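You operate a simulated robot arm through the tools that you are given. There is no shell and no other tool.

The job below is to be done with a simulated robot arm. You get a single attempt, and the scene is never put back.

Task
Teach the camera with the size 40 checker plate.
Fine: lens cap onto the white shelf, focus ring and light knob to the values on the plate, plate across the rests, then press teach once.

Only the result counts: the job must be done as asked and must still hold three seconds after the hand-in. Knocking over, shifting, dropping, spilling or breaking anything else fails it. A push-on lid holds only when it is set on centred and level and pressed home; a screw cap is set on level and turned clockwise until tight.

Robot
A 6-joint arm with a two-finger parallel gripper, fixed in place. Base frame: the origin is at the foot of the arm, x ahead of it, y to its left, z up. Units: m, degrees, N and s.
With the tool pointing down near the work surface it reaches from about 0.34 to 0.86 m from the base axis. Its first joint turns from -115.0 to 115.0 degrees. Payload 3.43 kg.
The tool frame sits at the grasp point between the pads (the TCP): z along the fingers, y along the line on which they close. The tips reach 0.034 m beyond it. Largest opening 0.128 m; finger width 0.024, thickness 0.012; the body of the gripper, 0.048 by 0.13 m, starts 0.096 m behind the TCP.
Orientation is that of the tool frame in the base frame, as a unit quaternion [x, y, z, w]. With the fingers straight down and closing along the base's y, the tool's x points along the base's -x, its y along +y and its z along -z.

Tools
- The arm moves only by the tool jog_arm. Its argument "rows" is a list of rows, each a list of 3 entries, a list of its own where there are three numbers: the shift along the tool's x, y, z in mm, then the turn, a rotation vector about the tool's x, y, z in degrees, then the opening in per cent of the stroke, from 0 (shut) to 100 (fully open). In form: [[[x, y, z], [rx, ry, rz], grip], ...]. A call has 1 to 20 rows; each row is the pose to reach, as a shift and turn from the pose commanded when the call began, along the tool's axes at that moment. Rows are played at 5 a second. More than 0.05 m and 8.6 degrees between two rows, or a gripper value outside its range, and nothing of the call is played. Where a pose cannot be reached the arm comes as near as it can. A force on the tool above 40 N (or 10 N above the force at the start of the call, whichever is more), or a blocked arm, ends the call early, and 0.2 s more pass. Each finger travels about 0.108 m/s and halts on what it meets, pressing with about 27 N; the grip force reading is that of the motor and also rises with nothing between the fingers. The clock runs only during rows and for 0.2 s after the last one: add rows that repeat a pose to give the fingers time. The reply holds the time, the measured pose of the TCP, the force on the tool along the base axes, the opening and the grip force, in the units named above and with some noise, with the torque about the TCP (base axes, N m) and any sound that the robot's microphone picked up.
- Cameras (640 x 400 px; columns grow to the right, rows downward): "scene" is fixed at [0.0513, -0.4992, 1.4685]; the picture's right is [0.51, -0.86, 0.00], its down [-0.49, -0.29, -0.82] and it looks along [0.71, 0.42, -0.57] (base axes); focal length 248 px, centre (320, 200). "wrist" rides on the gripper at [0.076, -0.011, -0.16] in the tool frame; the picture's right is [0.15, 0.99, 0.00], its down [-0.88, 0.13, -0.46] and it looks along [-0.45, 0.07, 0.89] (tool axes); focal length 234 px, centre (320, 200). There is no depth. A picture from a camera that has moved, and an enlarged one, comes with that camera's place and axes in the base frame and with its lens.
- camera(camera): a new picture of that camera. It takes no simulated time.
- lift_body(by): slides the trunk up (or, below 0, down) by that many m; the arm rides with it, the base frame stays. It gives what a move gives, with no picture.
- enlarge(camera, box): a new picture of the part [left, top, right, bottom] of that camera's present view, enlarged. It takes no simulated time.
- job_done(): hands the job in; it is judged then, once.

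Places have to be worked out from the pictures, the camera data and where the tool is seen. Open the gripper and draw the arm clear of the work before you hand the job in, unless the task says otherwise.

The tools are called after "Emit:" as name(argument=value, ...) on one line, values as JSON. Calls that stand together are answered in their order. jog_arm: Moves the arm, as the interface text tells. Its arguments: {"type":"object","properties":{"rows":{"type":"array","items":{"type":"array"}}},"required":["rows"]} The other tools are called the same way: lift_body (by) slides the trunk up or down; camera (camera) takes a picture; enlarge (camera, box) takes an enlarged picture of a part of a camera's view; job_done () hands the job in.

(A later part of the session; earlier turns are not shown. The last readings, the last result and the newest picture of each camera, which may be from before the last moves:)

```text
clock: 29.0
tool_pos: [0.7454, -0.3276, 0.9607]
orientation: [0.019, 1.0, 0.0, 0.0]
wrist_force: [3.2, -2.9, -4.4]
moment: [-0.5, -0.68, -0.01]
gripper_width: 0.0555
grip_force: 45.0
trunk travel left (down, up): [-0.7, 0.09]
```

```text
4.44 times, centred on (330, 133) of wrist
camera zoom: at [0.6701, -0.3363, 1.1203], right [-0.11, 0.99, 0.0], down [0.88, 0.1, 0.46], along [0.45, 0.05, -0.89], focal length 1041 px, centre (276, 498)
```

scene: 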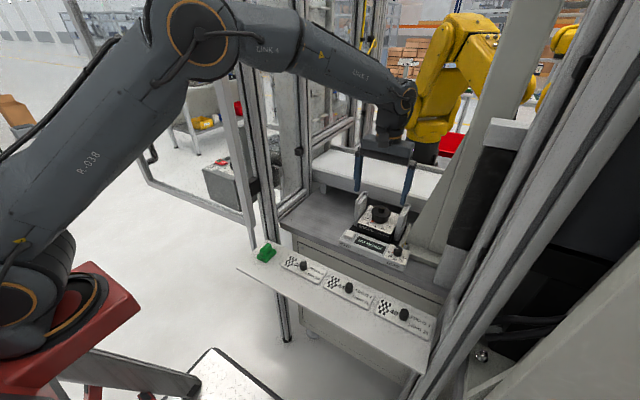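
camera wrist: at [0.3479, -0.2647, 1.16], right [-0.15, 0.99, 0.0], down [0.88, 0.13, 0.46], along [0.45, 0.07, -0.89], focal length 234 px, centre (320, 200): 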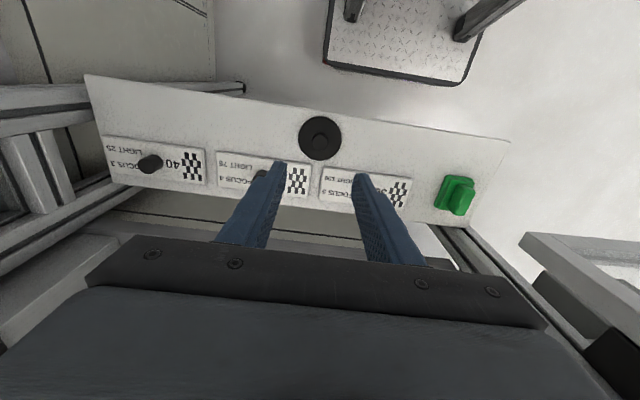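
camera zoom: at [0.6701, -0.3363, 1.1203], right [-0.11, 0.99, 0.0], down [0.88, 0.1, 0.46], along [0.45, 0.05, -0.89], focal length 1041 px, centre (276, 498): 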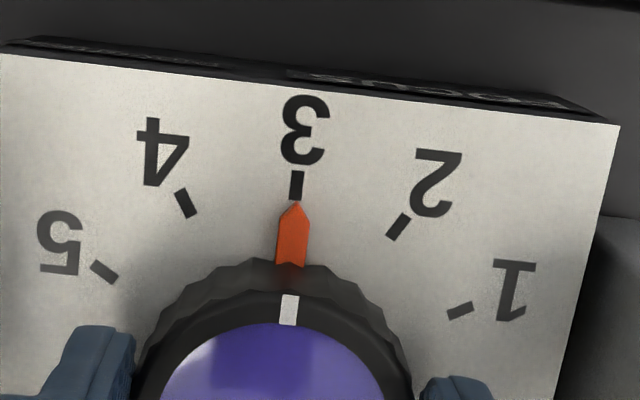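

The pointer tip is now centred on the 3 tick. I release, rise and square the tool.

Emit:
jog_arm(rows=[[[0, 0, 0], [0, 0, 0], 48], [[0, 0, 0], [0, 0, 0], 58], [[0, 0, 0], [0, 0, 0], 58], [[0, 0, -35], [0, 0, 0], 58], [[0, 0, -75], [0, 0, 0], 58], [[0, 0, -110], [0, 0, -2.2], 58], [[0, 0, -110], [0, 0, -2.2], 58]])

Emit:
enlarge(camera="wrist", box=[290, 90, 354, 130])

Emit:
enlarge(camera="scene", box=[340, 215, 420, 265])

```text
clock: 30.6
tool_pos: [0.7449, -0.328, 1.0717]
orientation: [-0.001, 1.0, -0.001, 0.0]
wrist_force: [0.8, 0.2, 0.1]
moment: [0.02, 0.02, -0.03]
gripper_width: 0.074
grip_force: 0.0
trunk travel left (down, up): [-0.7, 0.09]
```

```text
10.00 times, centred on (322, 110) of wrist
camera zoom: at [0.6703, -0.3391, 1.2306], right [-0.15, 0.99, 0.0], down [0.88, 0.13, 0.46], along [0.45, 0.07, -0.89], focal length 2342 px, centre (300, 1100)
```

zoom: 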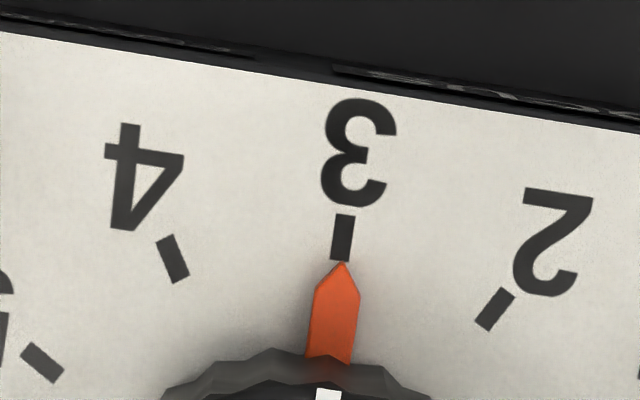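

```text
8.00 times, centred on (380, 240) of scene
camera zoom: at [0.0513, -0.4992, 1.4685], right [0.51, -0.86, 0.0], down [-0.49, -0.29, -0.82], along [0.71, 0.42, -0.57], focal length 1984 px, centre (-160, -120)
```

zoom: 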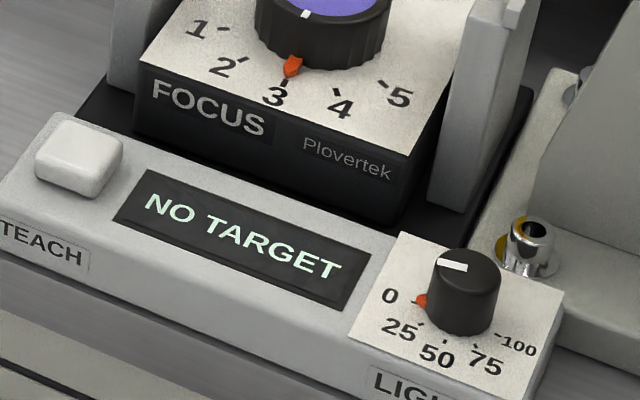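

Focus is exactly on 3. Before going to the light knob I check the tall structure to its right for clearance.

Emit:
camera(camera="wrist")

Emit:
enlarge(camera="scene", box=[340, 60, 564, 300])

```text
taken
camera wrist: at [0.6703, -0.3391, 1.2306], right [-0.15, 0.99, 0.0], down [0.88, 0.13, 0.46], along [0.45, 0.07, -0.89], focal length 234 px, centre (320, 200)
```

wrist: 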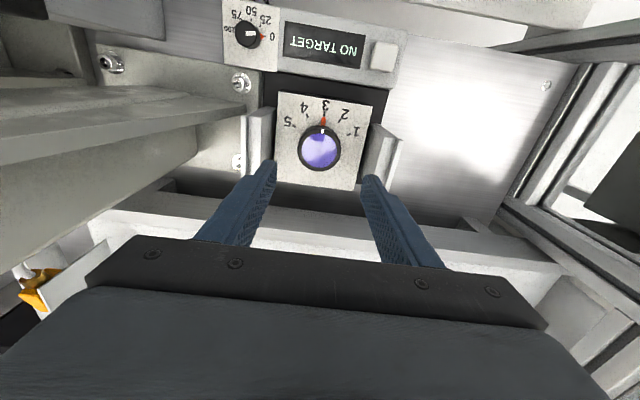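

```text
1.67 times, centred on (452, 180) of scene
camera zoom: at [0.0513, -0.4992, 1.4685], right [0.51, -0.86, 0.0], down [-0.49, -0.29, -0.82], along [0.71, 0.42, -0.57], focal length 413 px, centre (100, 233)
```

zoom: 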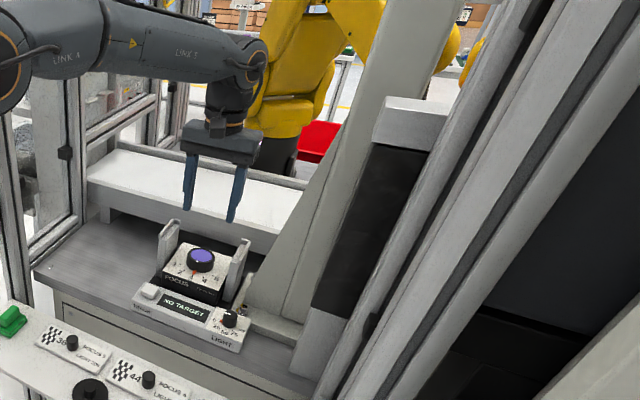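

The gusset to the right stands at x≥0.70 and rises steeply, so a gripper at the light knob (x≈0.634) with yaw between -45° and 0 stays clear of it. I move above the light knob at yaw 0 for a close look at its dial.

Emit:
jog_arm(rows=[[[35, -30, 0], [0, 0, 0], 50], [[70, -60, 0], [0, 0, 0], 42], [[105, -90, 0], [0, 0, 0], 42], [[112, -98, 20], [0, 0, 0], 42], [[112, -98, 30], [0, 0, 0], 42], [[112, -98, 30], [0, 0, 0], 42]])

Emit:
camera(camera="wrist")

Emit:
enlarge(camera="wrist", box=[270, 100, 390, 175])

Emit:
enlarge(camera="scene", box=[356, 210, 436, 270])

```text
clock: 32.0
tool_pos: [0.6331, -0.4256, 1.041]
orientation: [0.0, 1.0, -0.001, 0.0]
wrist_force: [0.7, 0.5, -0.6]
moment: [0.07, 0.01, 0.03]
gripper_width: 0.054
grip_force: 0.1
trunk travel left (down, up): [-0.7, 0.09]
```

```text
taken
camera wrist: at [0.5579, -0.4371, 1.1999], right [-0.15, 0.99, 0.0], down [0.88, 0.13, 0.46], along [0.45, 0.07, -0.89], focal length 234 px, centre (320, 200)
```

wrist: 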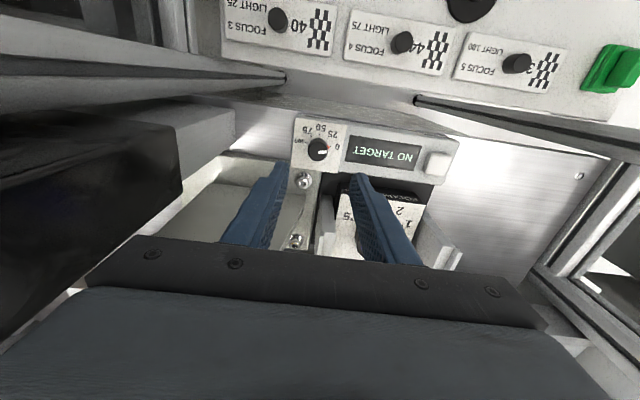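

```text
5.33 times, centred on (330, 138) of wrist
camera zoom: at [0.5579, -0.4371, 1.1999], right [-0.15, 0.99, 0.0], down [0.88, 0.13, 0.46], along [0.45, 0.07, -0.89], focal length 1249 px, centre (267, 533)
```

zoom: 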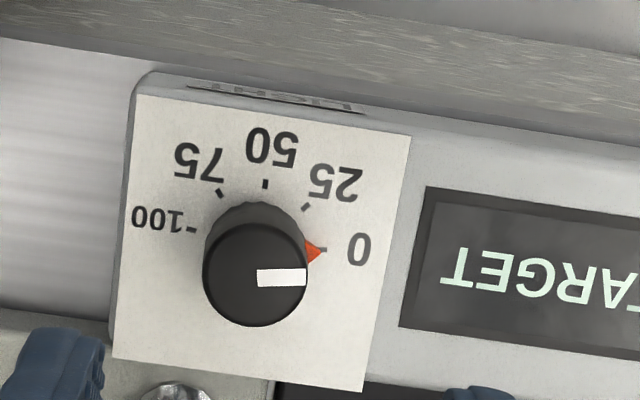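

```text
6.67 times, centred on (396, 240) of scene
camera zoom: at [0.0513, -0.4992, 1.4685], right [0.51, -0.86, 0.0], down [-0.49, -0.29, -0.82], along [0.71, 0.42, -0.57], focal length 1653 px, centre (-187, -67)
```

zoom: 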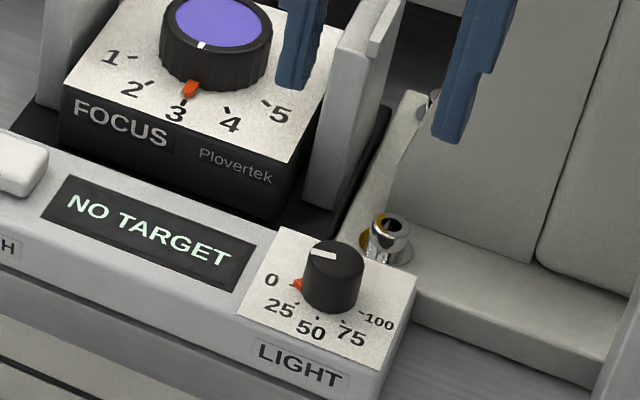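

The dial steps are 40° per 25. The knob axis is at (0.635, -0.428), its top at z≈0.917 and the panel at 0.893. I turn the gripper to -45° yaw, so the fingers miss the orange pointer and the turn ends near 0, and align over the knob.

Emit:
jog_arm(rows=[[[-1, -2, 0], [0, 0, 7.5], 42], [[-1, -2, 0], [0, 0, 15], 42], [[-1, -2, 0], [0, 0, 22.5], 42], [[-1, -2, 0], [0, 0, 30], 42], [[-1, -2, 0], [0, 0, 37.5], 42], [[-1, -2, 0], [0, 0, 45], 42], [[-1, -2, 30], [0, 0, 45], 42], [[-1, -2, 50], [0, 0, 45], 42], [[-1, -2, 50], [0, 0, 45], 42]])

Emit:
camera(camera="wrist")

Emit:
enlarge(camera="scene", box=[356, 210, 436, 270])

```text
clock: 34.0
tool_pos: [0.6348, -0.4287, 0.9916]
orientation: [0.383, 0.924, -0.001, 0.0]
wrist_force: [0.0, 0.6, 1.2]
moment: [0.0, -0.01, 0.0]
gripper_width: 0.0536
grip_force: 0.1
trunk travel left (down, up): [-0.7, 0.09]
```

```text
taken
camera wrist: at [0.5737, -0.3817, 1.1505], right [0.6, 0.8, 0.0], down [0.72, -0.53, 0.46], along [0.37, -0.27, -0.89], focal length 234 px, centre (320, 200)
```

wrist: 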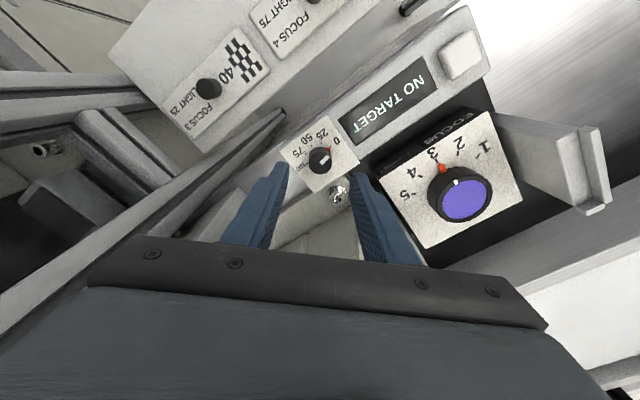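

```text
6.67 times, centred on (396, 240) of scene
camera zoom: at [0.0513, -0.4992, 1.4685], right [0.51, -0.86, 0.0], down [-0.49, -0.29, -0.82], along [0.71, 0.42, -0.57], focal length 1653 px, centre (-187, -67)
```

zoom: 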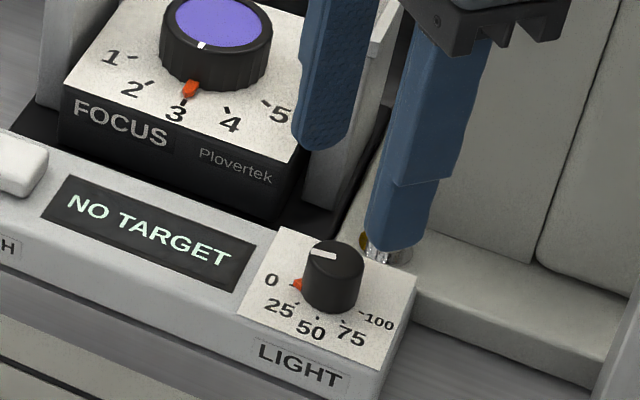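

Alignment looks right from the scene view. I enlarge the wrist view to confirm the knob is centred between the fingers.

Emit:
enlarge(camera="wrist", box=[260, 100, 388, 180])

```text
5.00 times, centred on (324, 140) of wrist
camera zoom: at [0.5737, -0.3817, 1.1505], right [0.6, 0.8, 0.0], down [0.72, -0.53, 0.46], along [0.37, -0.27, -0.89], focal length 1171 px, centre (300, 500)
```

zoom: 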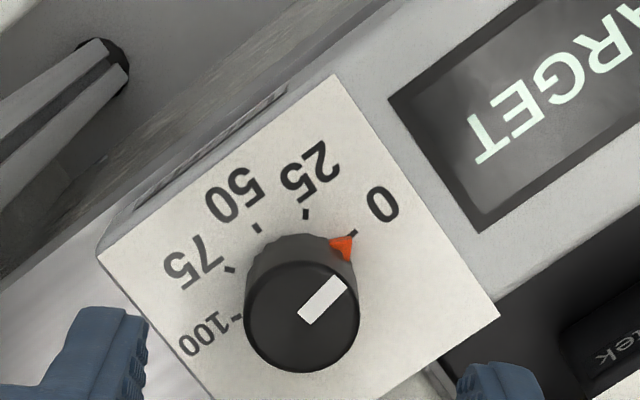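

The knob centre computes to (0.635, -0.427), within 1 mm of the TCP. I descend around it and close.

Emit:
jog_arm(rows=[[[0, 0, 20], [0, 0, 0], 42], [[0, 0, 40], [0, 0, 0], 42], [[0, 0, 55], [0, 0, 0], 42], [[0, 0, 55], [0, 0, 0], 42], [[0, 0, 55], [0, 0, 0], 12], [[0, 0, 55], [0, 0, 0], 12], [[0, 0, 55], [0, 0, 0], 12]])

Emit:
enlarge(camera="wrist", box=[260, 100, 388, 180])

Emit:
enlarge(camera="scene", box=[356, 210, 436, 270])

```text
clock: 35.6
tool_pos: [0.6363, -0.4275, 0.9378]
orientation: [0.382, 0.924, 0.0, 0.0]
wrist_force: [2.7, 1.9, -1.4]
moment: [-0.27, -0.47, 0.01]
gripper_width: 0.0242
grip_force: 45.0
trunk travel left (down, up): [-0.7, 0.09]
```

```text
5.00 times, centred on (324, 140) of wrist
camera zoom: at [0.5741, -0.3813, 1.0957], right [0.59, 0.8, 0.0], down [0.72, -0.53, 0.46], along [0.37, -0.27, -0.89], focal length 1171 px, centre (300, 500)
```

zoom: 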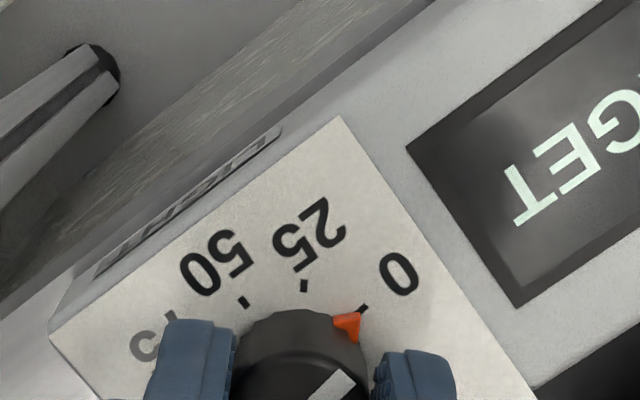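

```text
6.67 times, centred on (396, 240) of scene
camera zoom: at [0.0513, -0.4992, 1.4685], right [0.51, -0.86, 0.0], down [-0.49, -0.29, -0.82], along [0.71, 0.42, -0.57], focal length 1653 px, centre (-187, -67)
```

zoom: 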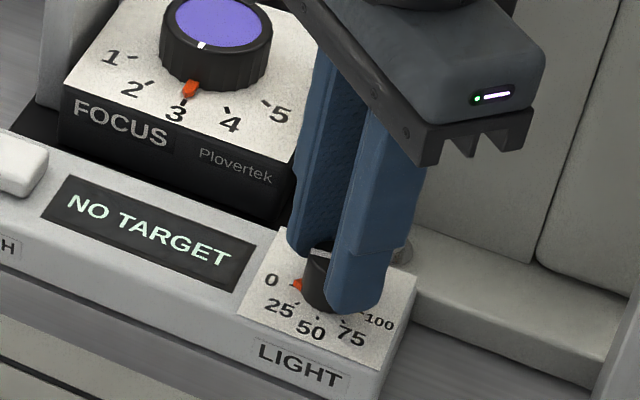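

The knob is gripped at 24 mm. I turn it 40° counter-clockwise seen from above, from 0 to 25.

Emit:
jog_arm(rows=[[[0, 0, 0], [0, 0, -5], 12], [[0, 0, 0], [0, 0, -10], 12], [[0, 0, 0], [0, 0, -15], 12], [[0, 0, 0], [0, 0, -20], 12], [[0, 0, 0], [0, 0, -25], 12], [[0, 0, 0], [0, 0, -30], 12], [[0, 0, 0], [0, 0, -35], 12], [[0, 0, 0], [0, 0, -40], 12], [[0, 0, 0], [0, 0, -40], 12]])

Emit:
enlarge(camera="wrist", box=[260, 100, 388, 180])

Emit:
enlarge(camera="scene", box=[356, 210, 436, 270])

```text
clock: 37.6
tool_pos: [0.6357, -0.4287, 0.9361]
orientation: [0.043, 0.999, 0.0, -0.001]
wrist_force: [7.2, 0.3, -4.2]
moment: [0.06, 0.32, 0.05]
gripper_width: 0.0245
grip_force: 44.5
trunk travel left (down, up): [-0.7, 0.09]
```

```text
5.00 times, centred on (324, 140) of wrist
camera zoom: at [0.5588, -0.4327, 1.0957], right [-0.06, 1.0, 0.0], down [0.89, 0.05, 0.46], along [0.45, 0.03, -0.89], focal length 1171 px, centre (300, 500)
```

zoom: 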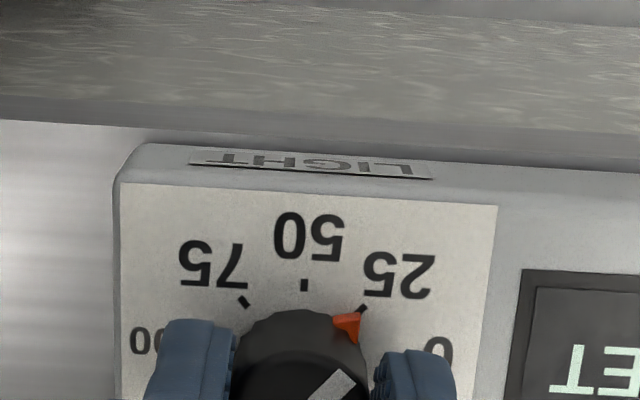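

```text
6.67 times, centred on (396, 240) of scene
camera zoom: at [0.0513, -0.4992, 1.4685], right [0.51, -0.86, 0.0], down [-0.49, -0.29, -0.82], along [0.71, 0.42, -0.57], focal length 1653 px, centre (-187, -67)
```

zoom: 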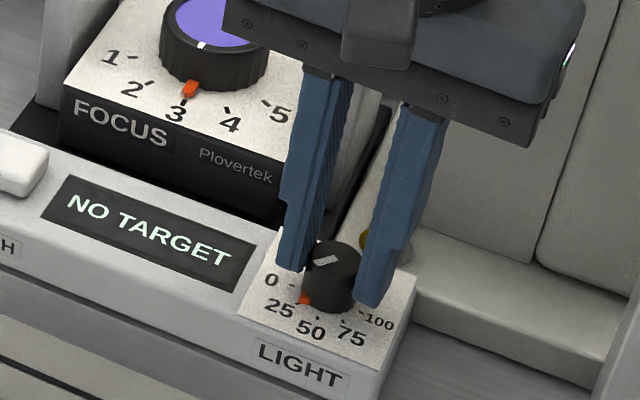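

The pointer now sits at 25. I release, rise, and square the tool to check.

Emit:
jog_arm(rows=[[[0, 0, 0], [0, 0, 0], 30], [[0, 0, 0], [0, 0, 0], 42], [[0, 0, 0], [0, 0, 0], 42], [[0, 0, -35], [0, 0, 0], 42], [[0, 0, -75], [0, 0, 0], 42], [[0, 0, -105], [0, 0, -5], 42], [[0, 0, -105], [0, 0, -5], 42]])

Emit:
enlarge(camera="wrist", box=[280, 110, 360, 160])

Emit:
enlarge(camera="scene", box=[340, 185, 436, 265])

```text
clock: 39.2
tool_pos: [0.6335, -0.4293, 1.0425]
orientation: [0.0, 1.0, 0.0, 0.0]
wrist_force: [0.8, 0.2, -0.2]
moment: [-0.01, 0.01, -0.01]
gripper_width: 0.054
grip_force: 0.3
trunk travel left (down, up): [-0.7, 0.09]
```

```text
8.00 times, centred on (320, 135) of wrist
camera zoom: at [0.5591, -0.4398, 1.2011], right [-0.15, 0.99, 0.0], down [0.88, 0.13, 0.46], along [0.45, 0.07, -0.89], focal length 1873 px, centre (320, 720)
```

zoom: 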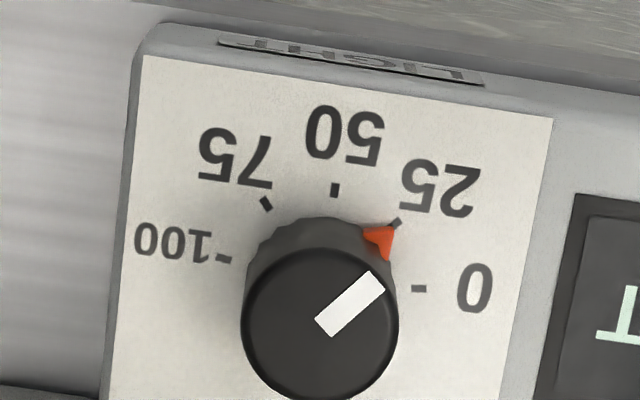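

```text
5.00 times, centred on (388, 225) of scene
camera zoom: at [0.0513, -0.4992, 1.4685], right [0.51, -0.86, 0.0], down [-0.49, -0.29, -0.82], along [0.71, 0.42, -0.57], focal length 1240 px, centre (-20, 75)
```

zoom: 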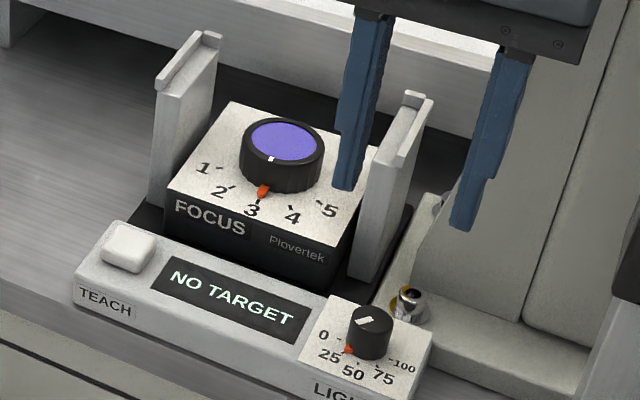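

Light reads 25 (about 39–41° measured). Next I go to plate 40, first stopping short and high near (0.494, -0.47) to check clearance to the posts on the right.

Emit:
jog_arm(rows=[[[36, -10, 0], [0, 0, 0], 45], [[72, -20, 0], [0, 0, 0], 45], [[108, -30, 0], [0, 0, 0], 45], [[141, -41, 0], [0, 0, 0], 45], [[141, -41, 0], [0, 0, 0], 45]])

Emit:
camera(camera="wrist")

Emit:
camera(camera="scene")

```text
clock: 40.4
tool_pos: [0.4933, -0.4701, 1.041]
orientation: [-0.001, 1.0, 0.001, 0.0]
wrist_force: [0.3, 0.7, -0.2]
moment: [0.03, 0.01, -0.04]
gripper_width: 0.0574
grip_force: 0.0
trunk travel left (down, up): [-0.7, 0.09]
```

```text
taken
camera wrist: at [0.4169, -0.4804, 1.2005], right [-0.15, 0.99, 0.0], down [0.88, 0.13, 0.46], along [0.45, 0.07, -0.89], focal length 234 px, centre (320, 200)
```

wrist: 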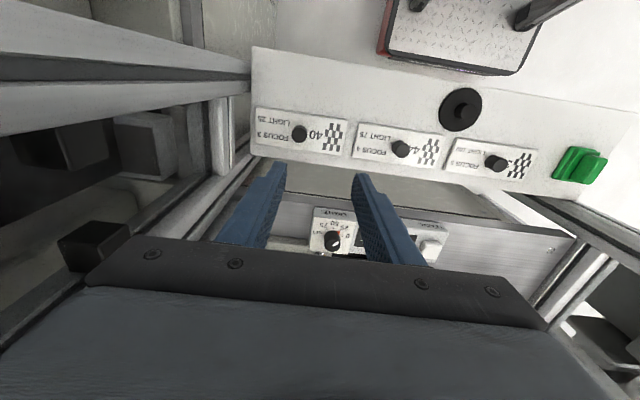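

```text
taken
```

scene: 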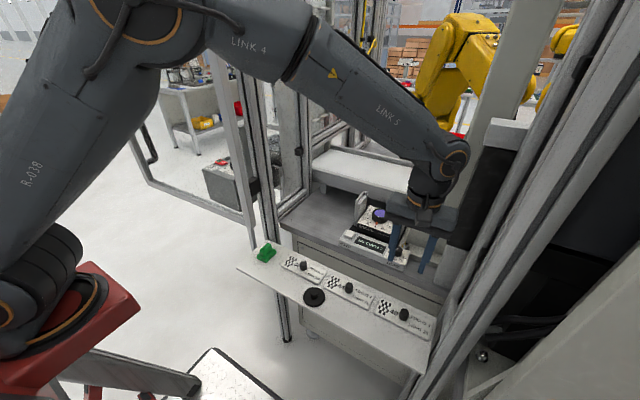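

The two vertical posts on the right start around y≤-0.585, and in the scene picture the wrist stays clear of them. I enlarge the plate region to pin down the knob of plate 40.

Emit:
enlarge(camera="wrist", box=[245, 90, 373, 170])

Emit:
enlarge(camera="scene", box=[364, 280, 444, 330])

```text
5.00 times, centred on (309, 130) of wrist
camera zoom: at [0.4169, -0.4804, 1.2005], right [-0.15, 0.99, 0.0], down [0.88, 0.13, 0.46], along [0.45, 0.07, -0.89], focal length 1171 px, centre (375, 550)
```

zoom: 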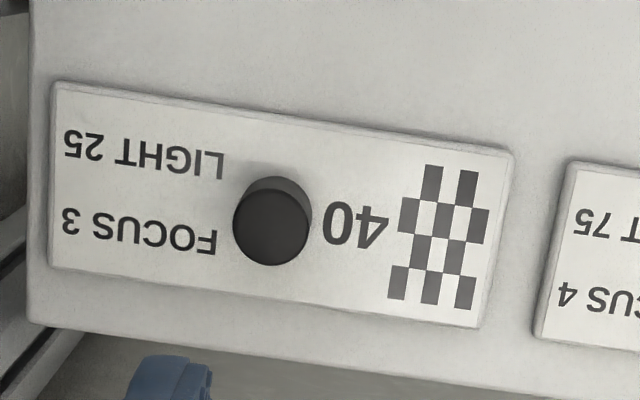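

```text
8.00 times, centred on (404, 305) of scene
camera zoom: at [0.0513, -0.4992, 1.4685], right [0.51, -0.86, 0.0], down [-0.49, -0.29, -0.82], along [0.71, 0.42, -0.57], focal length 1984 px, centre (-352, -640)
```

zoom: 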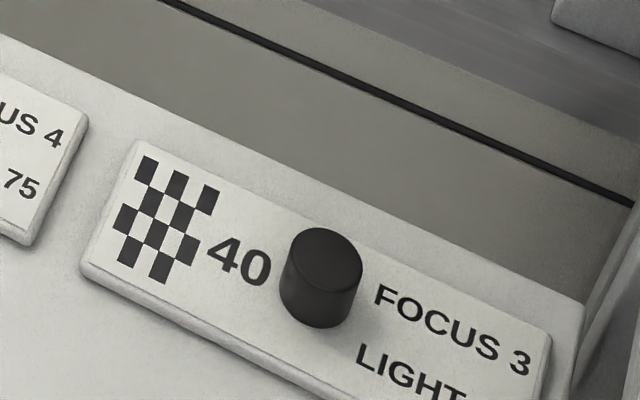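

Plate 40 measures about 0.146 × 0.057 m, with its knob at the centre (0.4955, -0.5005) and yaw ≈0. I move over it and lower to just above the knob, then recheck.

Emit:
jog_arm(rows=[[[-2.5, -31, 0], [0, 0, 0], 45], [[-2.5, -31, 40], [0, 0, 0], 45], [[-2.5, -31, 85], [0, 0, 0], 45], [[-2.5, -31, 125], [0, 0, 0], 45], [[-2.5, -31, 140], [0, 0, 0], 45], [[-2.5, -31, 140], [0, 0, 0], 45]])

Emit:
camera(camera="wrist")

Emit:
camera(camera="scene")

```text
clock: 41.8
tool_pos: [0.4961, -0.4995, 0.9007]
orientation: [0.0, 1.0, 0.0, 0.0]
wrist_force: [0.7, 0.3, -0.8]
moment: [0.0, 0.0, 0.01]
gripper_width: 0.0579
grip_force: 0.0
trunk travel left (down, up): [-0.7, 0.09]
```

```text
taken
camera wrist: at [0.4205, -0.5114, 1.0606], right [-0.15, 0.99, 0.0], down [0.88, 0.13, 0.46], along [0.45, 0.07, -0.89], focal length 234 px, centre (320, 200)
```

wrist: 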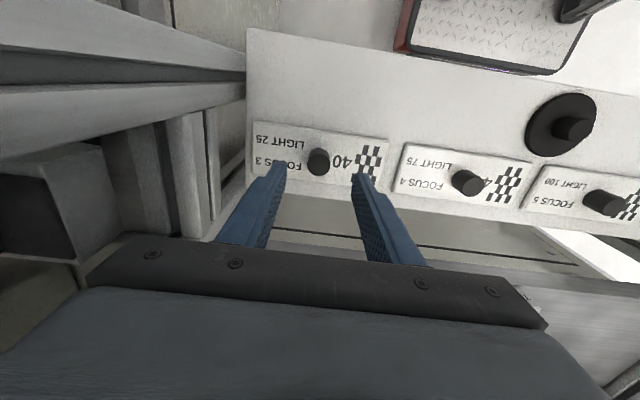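

```text
taken
```

scene: 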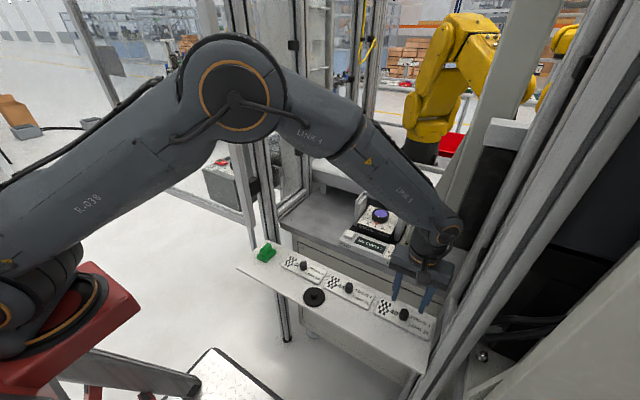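

The wrist is clear of the posts. I check the knob's alignment between the fingers.

Emit:
enlarge(camera="wrist", box=[256, 110, 384, 190])

```text
5.00 times, centred on (320, 150) of wrist
camera zoom: at [0.4205, -0.5114, 1.0606], right [-0.15, 0.99, 0.0], down [0.88, 0.13, 0.46], along [0.45, 0.07, -0.89], focal length 1171 px, centre (320, 450)
```

zoom: 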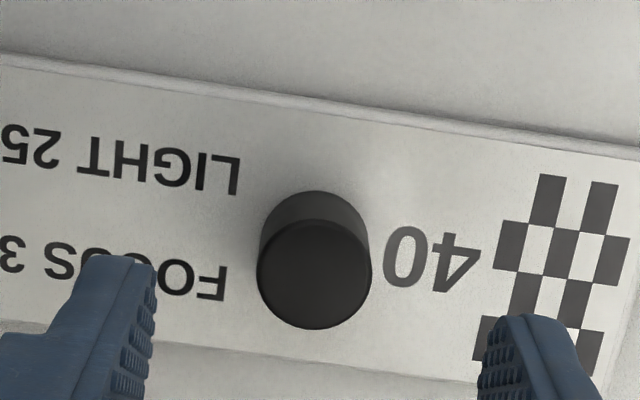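

The knob is centred within about 1 mm. I descend so the tips sit just above the plate and close on the knob.

Emit:
jog_arm(rows=[[[1, -0.5, 20], [0, 0, 0], 45], [[1, -0.5, 38], [0, 0, 0], 45], [[1, -0.5, 46], [0, 0, 0], 45], [[1, -0.5, 46], [0, 0, 0], 45], [[1, -0.5, 46], [0, 0, 0], 10], [[1, -0.5, 46], [0, 0, 0], 10], [[1, -0.5, 46], [0, 0, 0], 10]])

Emit:
enlarge(camera="wrist", box=[240, 100, 400, 200])

```text
clock: 43.4
tool_pos: [0.4952, -0.5016, 0.8545]
orientation: [0.0, 1.0, 0.0, 0.0]
wrist_force: [0.5, 0.6, 0.0]
moment: [-0.05, 0.02, -0.01]
gripper_width: 0.023
grip_force: 27.7
trunk travel left (down, up): [-0.7, 0.09]
```

```text
4.00 times, centred on (320, 150) of wrist
camera zoom: at [0.4195, -0.5117, 1.0148], right [-0.15, 0.99, 0.0], down [0.88, 0.13, 0.46], along [0.45, 0.07, -0.89], focal length 937 px, centre (320, 400)
```

zoom: 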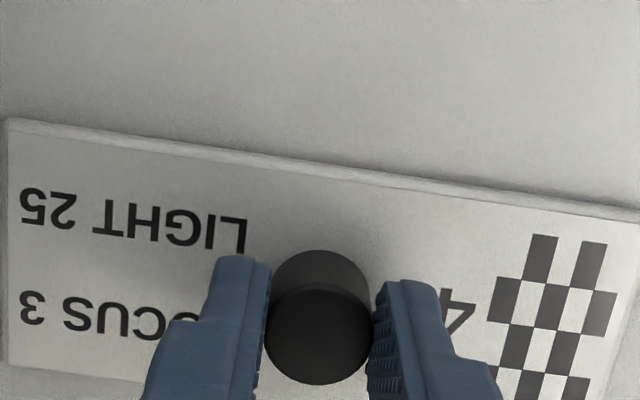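

The plate's knob is gripped at 23 mm. I lift it straight up and check that it hangs level.

Emit:
jog_arm(rows=[[[0, 0, -8], [0, 0, 0], 10], [[0, 0, -25], [0, 0, 0], 10], [[0, 0, -55], [0, 0, 0], 10], [[0, 0, -90], [0, 0, 0], 10], [[0, 0, -130], [0, 0, 0], 10], [[0, 0, -170], [0, 0, 0], 10], [[0, 0, -210], [0, 0, 0], 10], [[0, 0, -236], [0, 0, 0], 10], [[0, 0, -236], [0, 0, 0], 10]])

Emit:
camera(camera="wrist")

Emit:
camera(camera="scene")

```text
clock: 45.4
tool_pos: [0.4962, -0.5001, 1.0925]
orientation: [0.0, 1.0, 0.0, 0.0]
wrist_force: [-0.6, -0.6, -0.8]
moment: [-0.03, -0.01, -0.01]
gripper_width: 0.0229
grip_force: 27.6
trunk travel left (down, up): [-0.7, 0.09]
```

```text
taken
camera wrist: at [0.4197, -0.5108, 1.2521], right [-0.15, 0.99, 0.0], down [0.88, 0.13, 0.46], along [0.45, 0.07, -0.89], focal length 234 px, centre (320, 200)
```

wrist: 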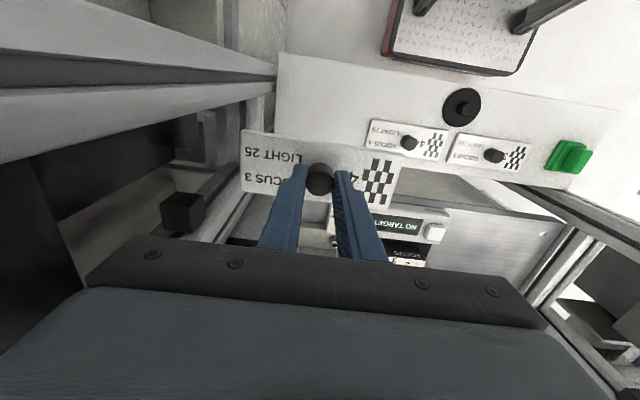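

```text
taken
```

scene: 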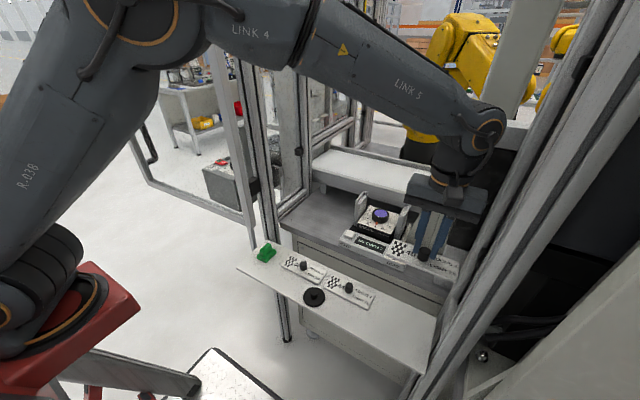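

The plate hangs level. While the view is open, I zoom the scene camera on the rests to measure them accurately.

Emit:
enlarge(camera="scene", box=[348, 185, 380, 205])

Emit:
enlarge(camera="scene", box=[388, 195, 420, 215])

```text
16.00 times, centred on (364, 195) of scene
camera zoom: at [0.0513, -0.4992, 1.4685], right [0.51, -0.86, 0.0], down [-0.49, -0.29, -0.82], along [0.71, 0.42, -0.57], focal length 3968 px, centre (-384, 280)
```

zoom: 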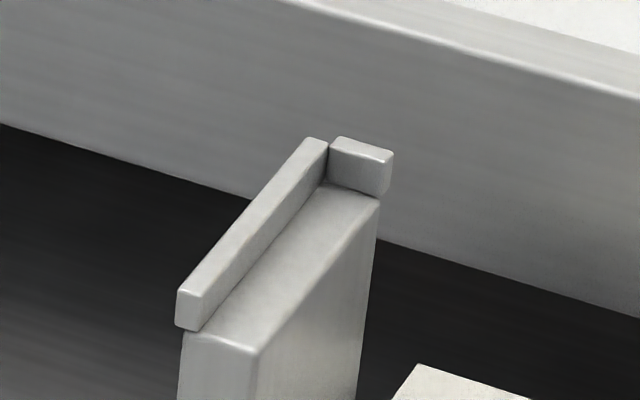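

```text
16.00 times, centred on (404, 205) of scene
camera zoom: at [0.0513, -0.4992, 1.4685], right [0.51, -0.86, 0.0], down [-0.49, -0.29, -0.82], along [0.71, 0.42, -0.57], focal length 3968 px, centre (-1024, 120)
```

zoom: 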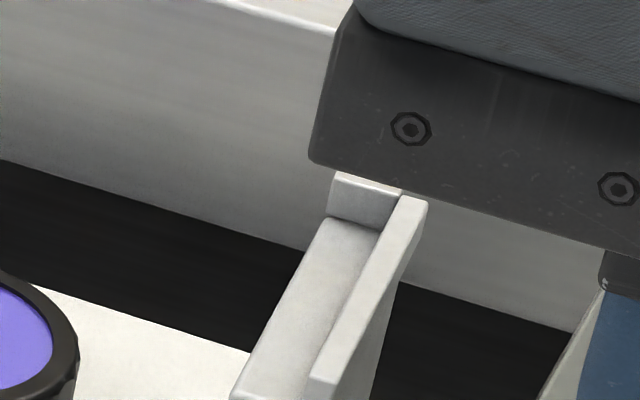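

By symmetry with the lens, the rests' channel centre is at about (0.7465, -0.3285). The lip spacing is ≈156 mm for a 147 mm plate, with the back stop at x≈0.781. I carry the plate there, moving sideways first to keep away from the gusset, and hover above the rests.

Emit:
jog_arm(rows=[[[-20, 40, 0], [0, 0, 0], 10], [[-42, 80, 0], [0, 0, 0], 10], [[-64, 120, 0], [0, 0, 0], 10], [[-86, 160, 0], [0, 0, 0], 10], [[-126, 172.3, 0], [0, 0, 0], 10], [[-170, 172.3, 0], [0, 0, 0], 10], [[-212, 172.3, 0], [0, 0, 0], 10], [[-251.4, 172.3, 0], [0, 0, 0], 10], [[-251.4, 172.3, 0], [0, 0, 0], 10]])

Emit:
camera(camera="wrist")

Emit:
enlarge(camera="scene", box=[336, 150, 432, 210])

```text
clock: 47.4
tool_pos: [0.7471, -0.3275, 1.0895]
orientation: [-0.001, 1.0, 0.0, 0.0]
wrist_force: [-0.4, -0.9, -0.8]
moment: [0.0, 0.01, 0.0]
gripper_width: 0.0226
grip_force: 27.0
trunk travel left (down, up): [-0.7, 0.09]
```

```text
taken
camera wrist: at [0.6712, -0.3388, 1.2499], right [-0.15, 0.99, 0.0], down [0.88, 0.13, 0.46], along [0.45, 0.07, -0.89], focal length 234 px, centre (320, 200)
```

wrist: 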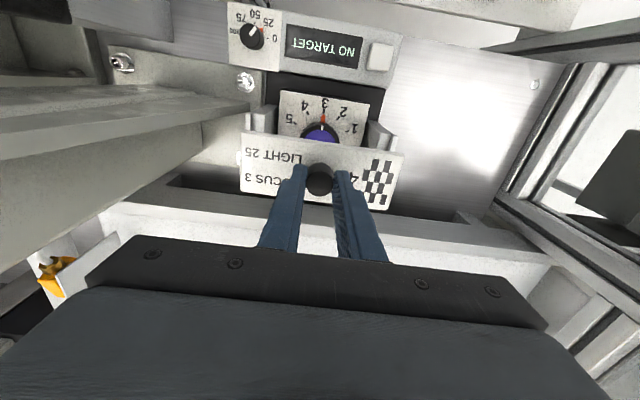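

```text
6.67 times, centred on (384, 180) of scene
camera zoom: at [0.0513, -0.4992, 1.4685], right [0.51, -0.86, 0.0], down [-0.49, -0.29, -0.82], along [0.71, 0.42, -0.57], focal length 1653 px, centre (-107, 333)
```

zoom: 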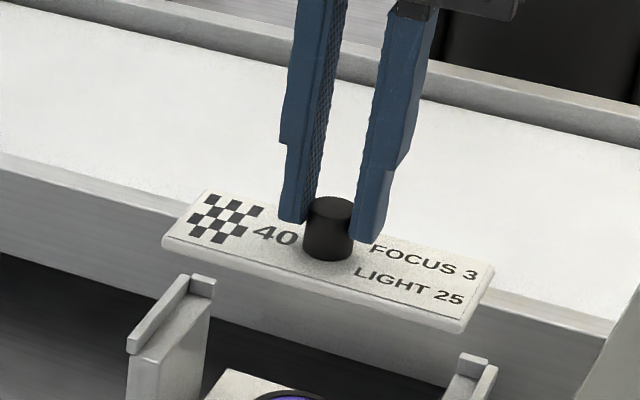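

The plate is above the rests and level. I lower to just above the lips and compare plate ends with the lips.

Emit:
jog_arm(rows=[[[0, 0, 20], [0, 0, 0], 10], [[0, 0, 40], [0, 0, 0], 10], [[0, 0, 48], [0, 0, 0], 10], [[0, 0, 48], [0, 0, 0], 10]])

Emit:
enlarge(camera="wrist", box=[220, 90, 420, 215])

Emit:
enlarge(camera="scene", box=[346, 165, 426, 215])

```text
clock: 48.4
tool_pos: [0.7472, -0.3288, 1.0433]
orientation: [0.0, 1.0, 0.0, 0.0]
wrist_force: [-1.1, 0.7, -2.3]
moment: [0.0, -0.01, 0.02]
gripper_width: 0.0226
grip_force: 26.9
trunk travel left (down, up): [-0.7, 0.09]
```

```text
3.20 times, centred on (320, 152) of wrist
camera zoom: at [0.6707, -0.339, 1.2022], right [-0.15, 0.99, 0.0], down [0.88, 0.13, 0.46], along [0.45, 0.07, -0.89], focal length 749 px, centre (320, 352)
```

zoom: 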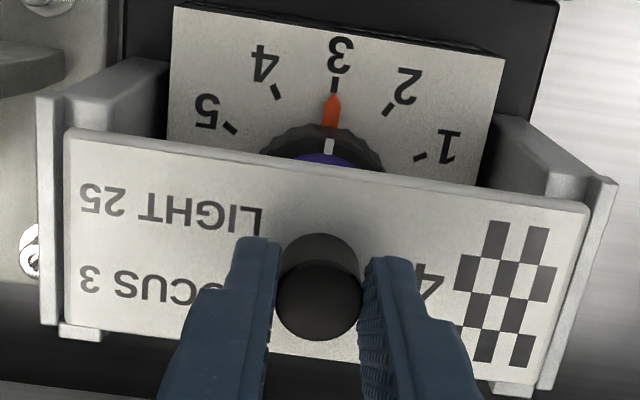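

```text
8.00 times, centred on (386, 190) of scene
camera zoom: at [0.0513, -0.4992, 1.4685], right [0.51, -0.86, 0.0], down [-0.49, -0.29, -0.82], along [0.71, 0.42, -0.57], focal length 1984 px, centre (-208, 280)
```

zoom: 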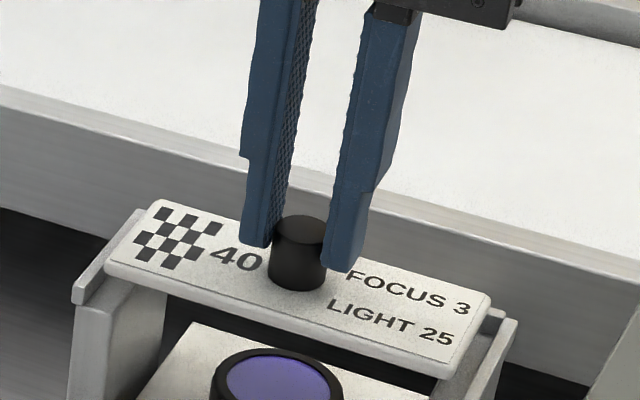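

The plate is centred between the lips to about 1 mm and clears the back stop by about 8 mm. I lower it towards the rest surface in steps and watch the force.

Emit:
jog_arm(rows=[[[0, 0, 6], [0, 0, 0], 10], [[0, 0, 11], [0, 0, 0], 10], [[0, 0, 14], [0, 0, 0], 10], [[0, 0, 14], [0, 0, 0], 10]])

Emit:
enlarge(camera="scene", box=[346, 175, 426, 225])

```text
clock: 49.4
tool_pos: [0.7479, -0.3285, 1.0272]
orientation: [0.0, 1.0, 0.0, 0.0]
wrist_force: [-0.4, -0.2, -1.3]
moment: [0.03, -0.01, -0.03]
gripper_width: 0.023
grip_force: 27.1
trunk travel left (down, up): [-0.7, 0.09]
```

```text
8.00 times, centred on (386, 200) of scene
camera zoom: at [0.0513, -0.4992, 1.4685], right [0.51, -0.86, 0.0], down [-0.49, -0.29, -0.82], along [0.71, 0.42, -0.57], focal length 1984 px, centre (-208, 200)
```

zoom: 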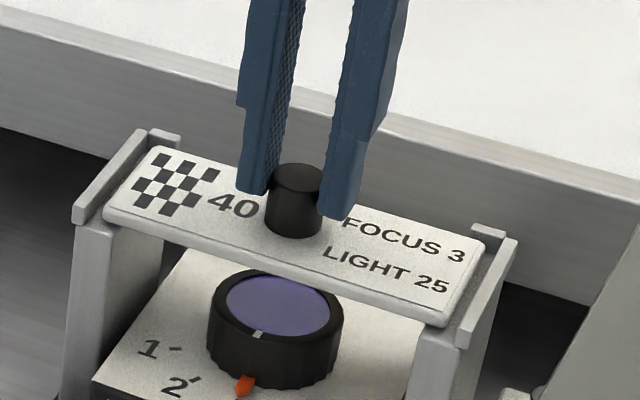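

The plate sits between the lips just above the rests with no contact force yet. I step down 2 mm.

Emit:
jog_arm(rows=[[[0, 0, 1], [0, 0, 0], 10], [[0, 0, 2], [0, 0, 0], 10], [[0, 0, 2], [0, 0, 0], 10]])

```text
clock: 50.2
tool_pos: [0.7473, -0.3294, 1.0279]
orientation: [0.0, 1.0, 0.0, -0.001]
wrist_force: [-0.2, -0.3, -0.2]
moment: [0.04, -0.07, 0.01]
gripper_width: 0.0227
grip_force: 26.5
trunk travel left (down, up): [-0.7, 0.09]
```

No contact yet, so I step down another 2 mm.

Emit:
jog_arm(rows=[[[0, 0, 1], [0, 0, 0], 10], [[0, 0, 2], [0, 0, 0], 10], [[0, 0, 2], [0, 0, 0], 10]])

```text
clock: 51.0
tool_pos: [0.7469, -0.3289, 1.027]
orientation: [0.0, 1.0, 0.0, 0.001]
wrist_force: [-1.5, -0.9, 17.4]
moment: [0.12, 0.55, -0.03]
gripper_width: 0.0228
grip_force: 27.2
trunk travel left (down, up): [-0.7, 0.09]
```

Contact: 17 N upward. I check the picture before easing off and releasing.

Emit:
enlarge(camera="scene", box=[346, 175, 426, 225])

Emit:
enlarge(camera="wrist", box=[220, 90, 420, 215])

```text
8.00 times, centred on (386, 200) of scene
camera zoom: at [0.0513, -0.4992, 1.4685], right [0.51, -0.86, 0.0], down [-0.49, -0.29, -0.82], along [0.71, 0.42, -0.57], focal length 1984 px, centre (-208, 200)
```

zoom: 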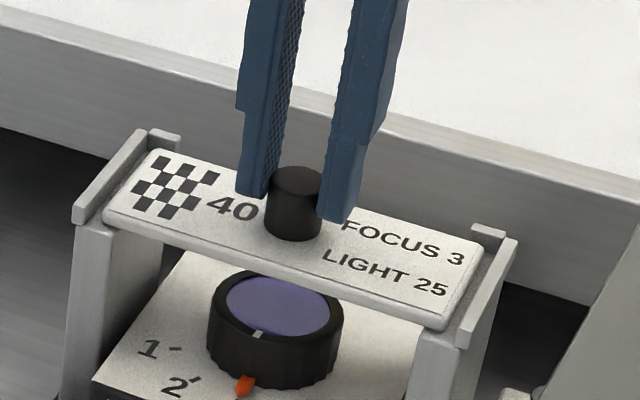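

```text
3.20 times, centred on (320, 152) of wrist
camera zoom: at [0.6703, -0.3392, 1.1867], right [-0.15, 0.99, 0.0], down [0.88, 0.13, 0.46], along [0.45, 0.07, -0.89], focal length 749 px, centre (320, 352)
```

zoom: 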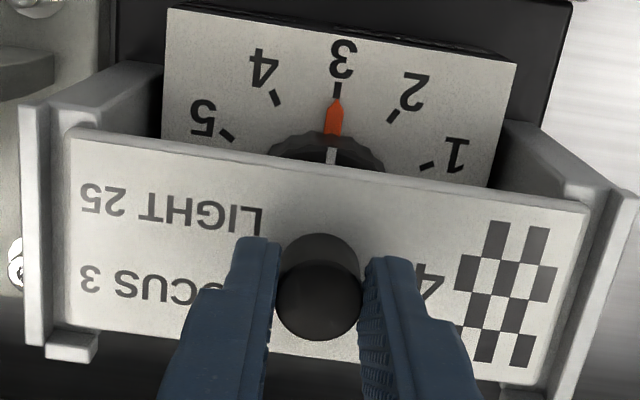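

The plate is down, with even gaps to both lips. I ease off 2 mm and then open.

Emit:
jog_arm(rows=[[[0, 0, -1], [0, 0, 0], 10], [[0, 0, -2], [0, 0, 0], 10], [[0, 0, -2], [0, 0, 0], 10]])

```text
clock: 51.8
tool_pos: [0.7467, -0.3289, 1.0278]
orientation: [-0.001, 1.0, -0.001, -0.001]
wrist_force: [3.4, -1.7, 7.3]
moment: [-0.14, -0.41, -0.03]
gripper_width: 0.0227
grip_force: 26.7
trunk travel left (down, up): [-0.7, 0.09]
```

The residual load is light. I open the fingers gradually and rise straight up.

Emit:
jog_arm(rows=[[[0, 0, 0], [0, 0, 0], 22], [[0, 0, 0], [0, 0, 0], 30], [[0, 0, 0], [0, 0, 0], 40], [[0, 0, 0], [0, 0, 0], 40], [[0, 0, -20], [0, 0, 0], 40], [[0, 0, -50], [0, 0, 0], 40], [[0, 0, -80], [0, 0, 0], 40], [[0, 0, -80], [0, 0, 0], 40]])

Emit:
enlarge(camera="wrist", box=[200, 70, 440, 220])

Emit:
enlarge(camera="scene", box=[340, 180, 436, 270])

```text
clock: 53.6
tool_pos: [0.7461, -0.3293, 1.1076]
orientation: [0.0, 1.0, 0.0, 0.0]
wrist_force: [0.3, -0.2, -0.5]
moment: [-0.01, 0.01, 0.04]
gripper_width: 0.0511
grip_force: 0.0
trunk travel left (down, up): [-0.7, 0.09]
```

```text
2.67 times, centred on (320, 145) of wrist
camera zoom: at [0.6707, -0.3393, 1.2671], right [-0.15, 0.99, 0.0], down [0.88, 0.13, 0.46], along [0.45, 0.07, -0.89], focal length 624 px, centre (320, 347)
```

zoom: 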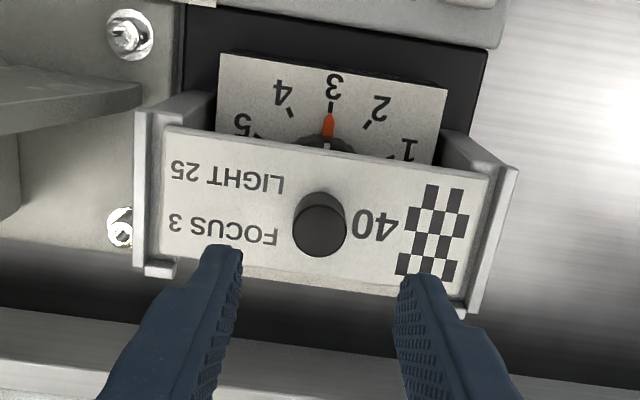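

```text
4.44 times, centred on (388, 225) of scene
camera zoom: at [0.0513, -0.4992, 1.4685], right [0.51, -0.86, 0.0], down [-0.49, -0.29, -0.82], along [0.71, 0.42, -0.57], focal length 1102 px, centre (18, 89)
```

zoom: 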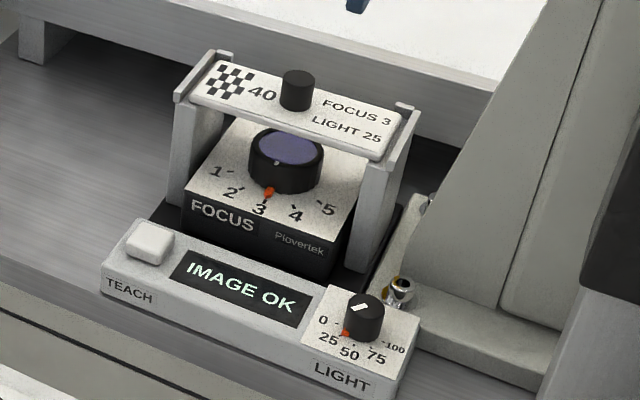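

The display now says "IMAGE OK". I close the fingers and move over the teach button near (0.631, -0.268), stopping well above it for a look.

Emit:
jog_arm(rows=[[[38, 20, 0], [0, 0, 0], 20], [[77, 41, 0], [0, 0, 0], 0], [[115.5, 61, 0], [0, 0, 0], 0], [[115.5, 61, 40], [0, 0, 0], 0], [[115.5, 61, 77], [0, 0, 0], 0], [[115.5, 61, 77], [0, 0, 0], 0]])

Emit:
enlarge(camera="wrist", box=[240, 90, 400, 190])

Emit:
enlarge(camera="scene", box=[340, 200, 404, 250])

```text
clock: 55.0
tool_pos: [0.6312, -0.2681, 1.0298]
orientation: [0.001, 1.0, 0.0, 0.001]
wrist_force: [0.0, -0.2, -0.5]
moment: [-0.02, -0.01, -0.06]
gripper_width: 0.0
grip_force: 27.4
trunk travel left (down, up): [-0.7, 0.09]
```

```text
4.00 times, centred on (320, 140) of wrist
camera zoom: at [0.5548, -0.2784, 1.1896], right [-0.15, 0.99, 0.0], down [0.88, 0.13, 0.46], along [0.45, 0.07, -0.89], focal length 937 px, centre (320, 440)
```

zoom: 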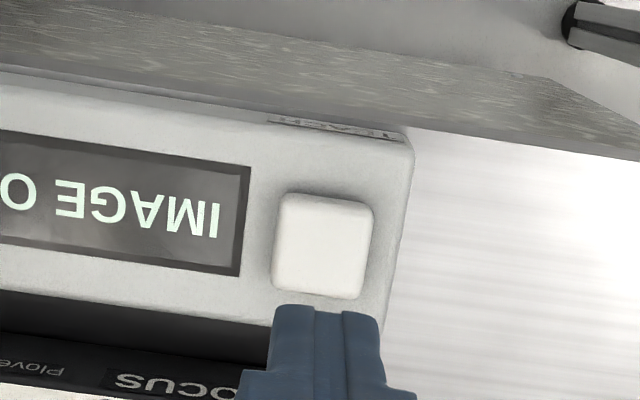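

```text
8.00 times, centred on (372, 225) of scene
camera zoom: at [0.0513, -0.4992, 1.4685], right [0.51, -0.86, 0.0], down [-0.49, -0.29, -0.82], along [0.71, 0.42, -0.57], focal length 1984 px, centre (-96, 0)
```

zoom: 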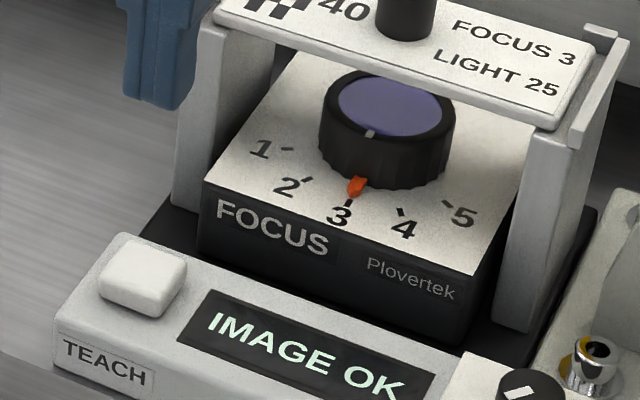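

The button's top centre is at about (0.630, -0.266, 0.908). I shift 2 mm in y and lower the closed fingertips to about 10 mm above it.

Emit:
jog_arm(rows=[[[0.5, 2, 30], [0, 0, 0], 0], [[0.5, 2, 60], [0, 0, 0], 0], [[0.5, 2, 78], [0, 0, 0], 0], [[0.5, 2, 78], [0, 0, 0], 0]])

Emit:
enlarge(camera="scene", box=[340, 200, 404, 250])

Emit:
enlarge(camera="wrist", box=[240, 90, 400, 190])

```text
clock: 56.0
tool_pos: [0.6291, -0.2645, 0.9518]
orientation: [0.0, 1.0, 0.0, -0.001]
wrist_force: [-0.1, -1.0, 0.2]
moment: [0.0, 0.01, 0.02]
gripper_width: 0.0
grip_force: 27.7
trunk travel left (down, up): [-0.7, 0.09]
```

```text
8.00 times, centred on (372, 225) of scene
camera zoom: at [0.0513, -0.4992, 1.4685], right [0.51, -0.86, 0.0], down [-0.49, -0.29, -0.82], along [0.71, 0.42, -0.57], focal length 1984 px, centre (-96, 0)
```

zoom: 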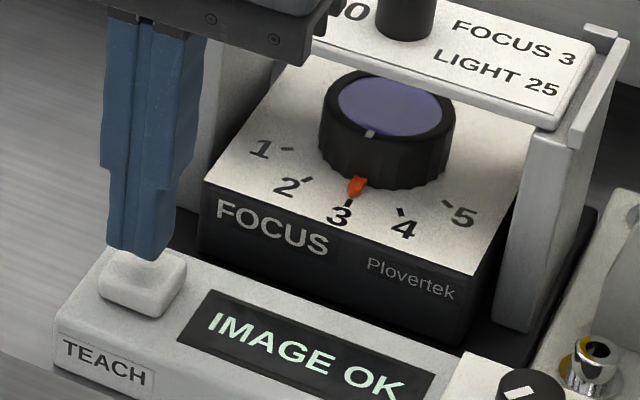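

```text
4.00 times, centred on (320, 140) of wrist
camera zoom: at [0.5542, -0.2766, 1.1117], right [-0.15, 0.99, 0.0], down [0.88, 0.13, 0.46], along [0.45, 0.07, -0.89], focal length 937 px, centre (320, 440)
```

zoom: 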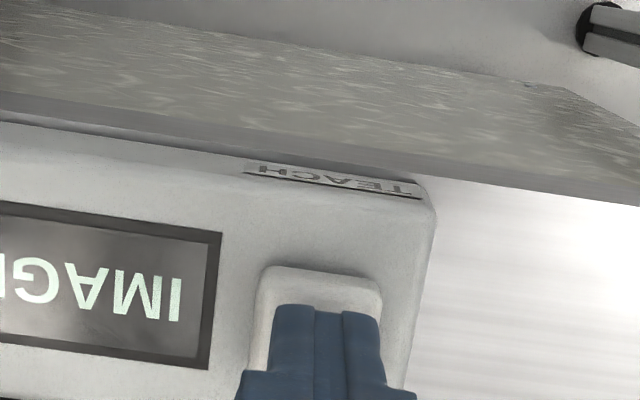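

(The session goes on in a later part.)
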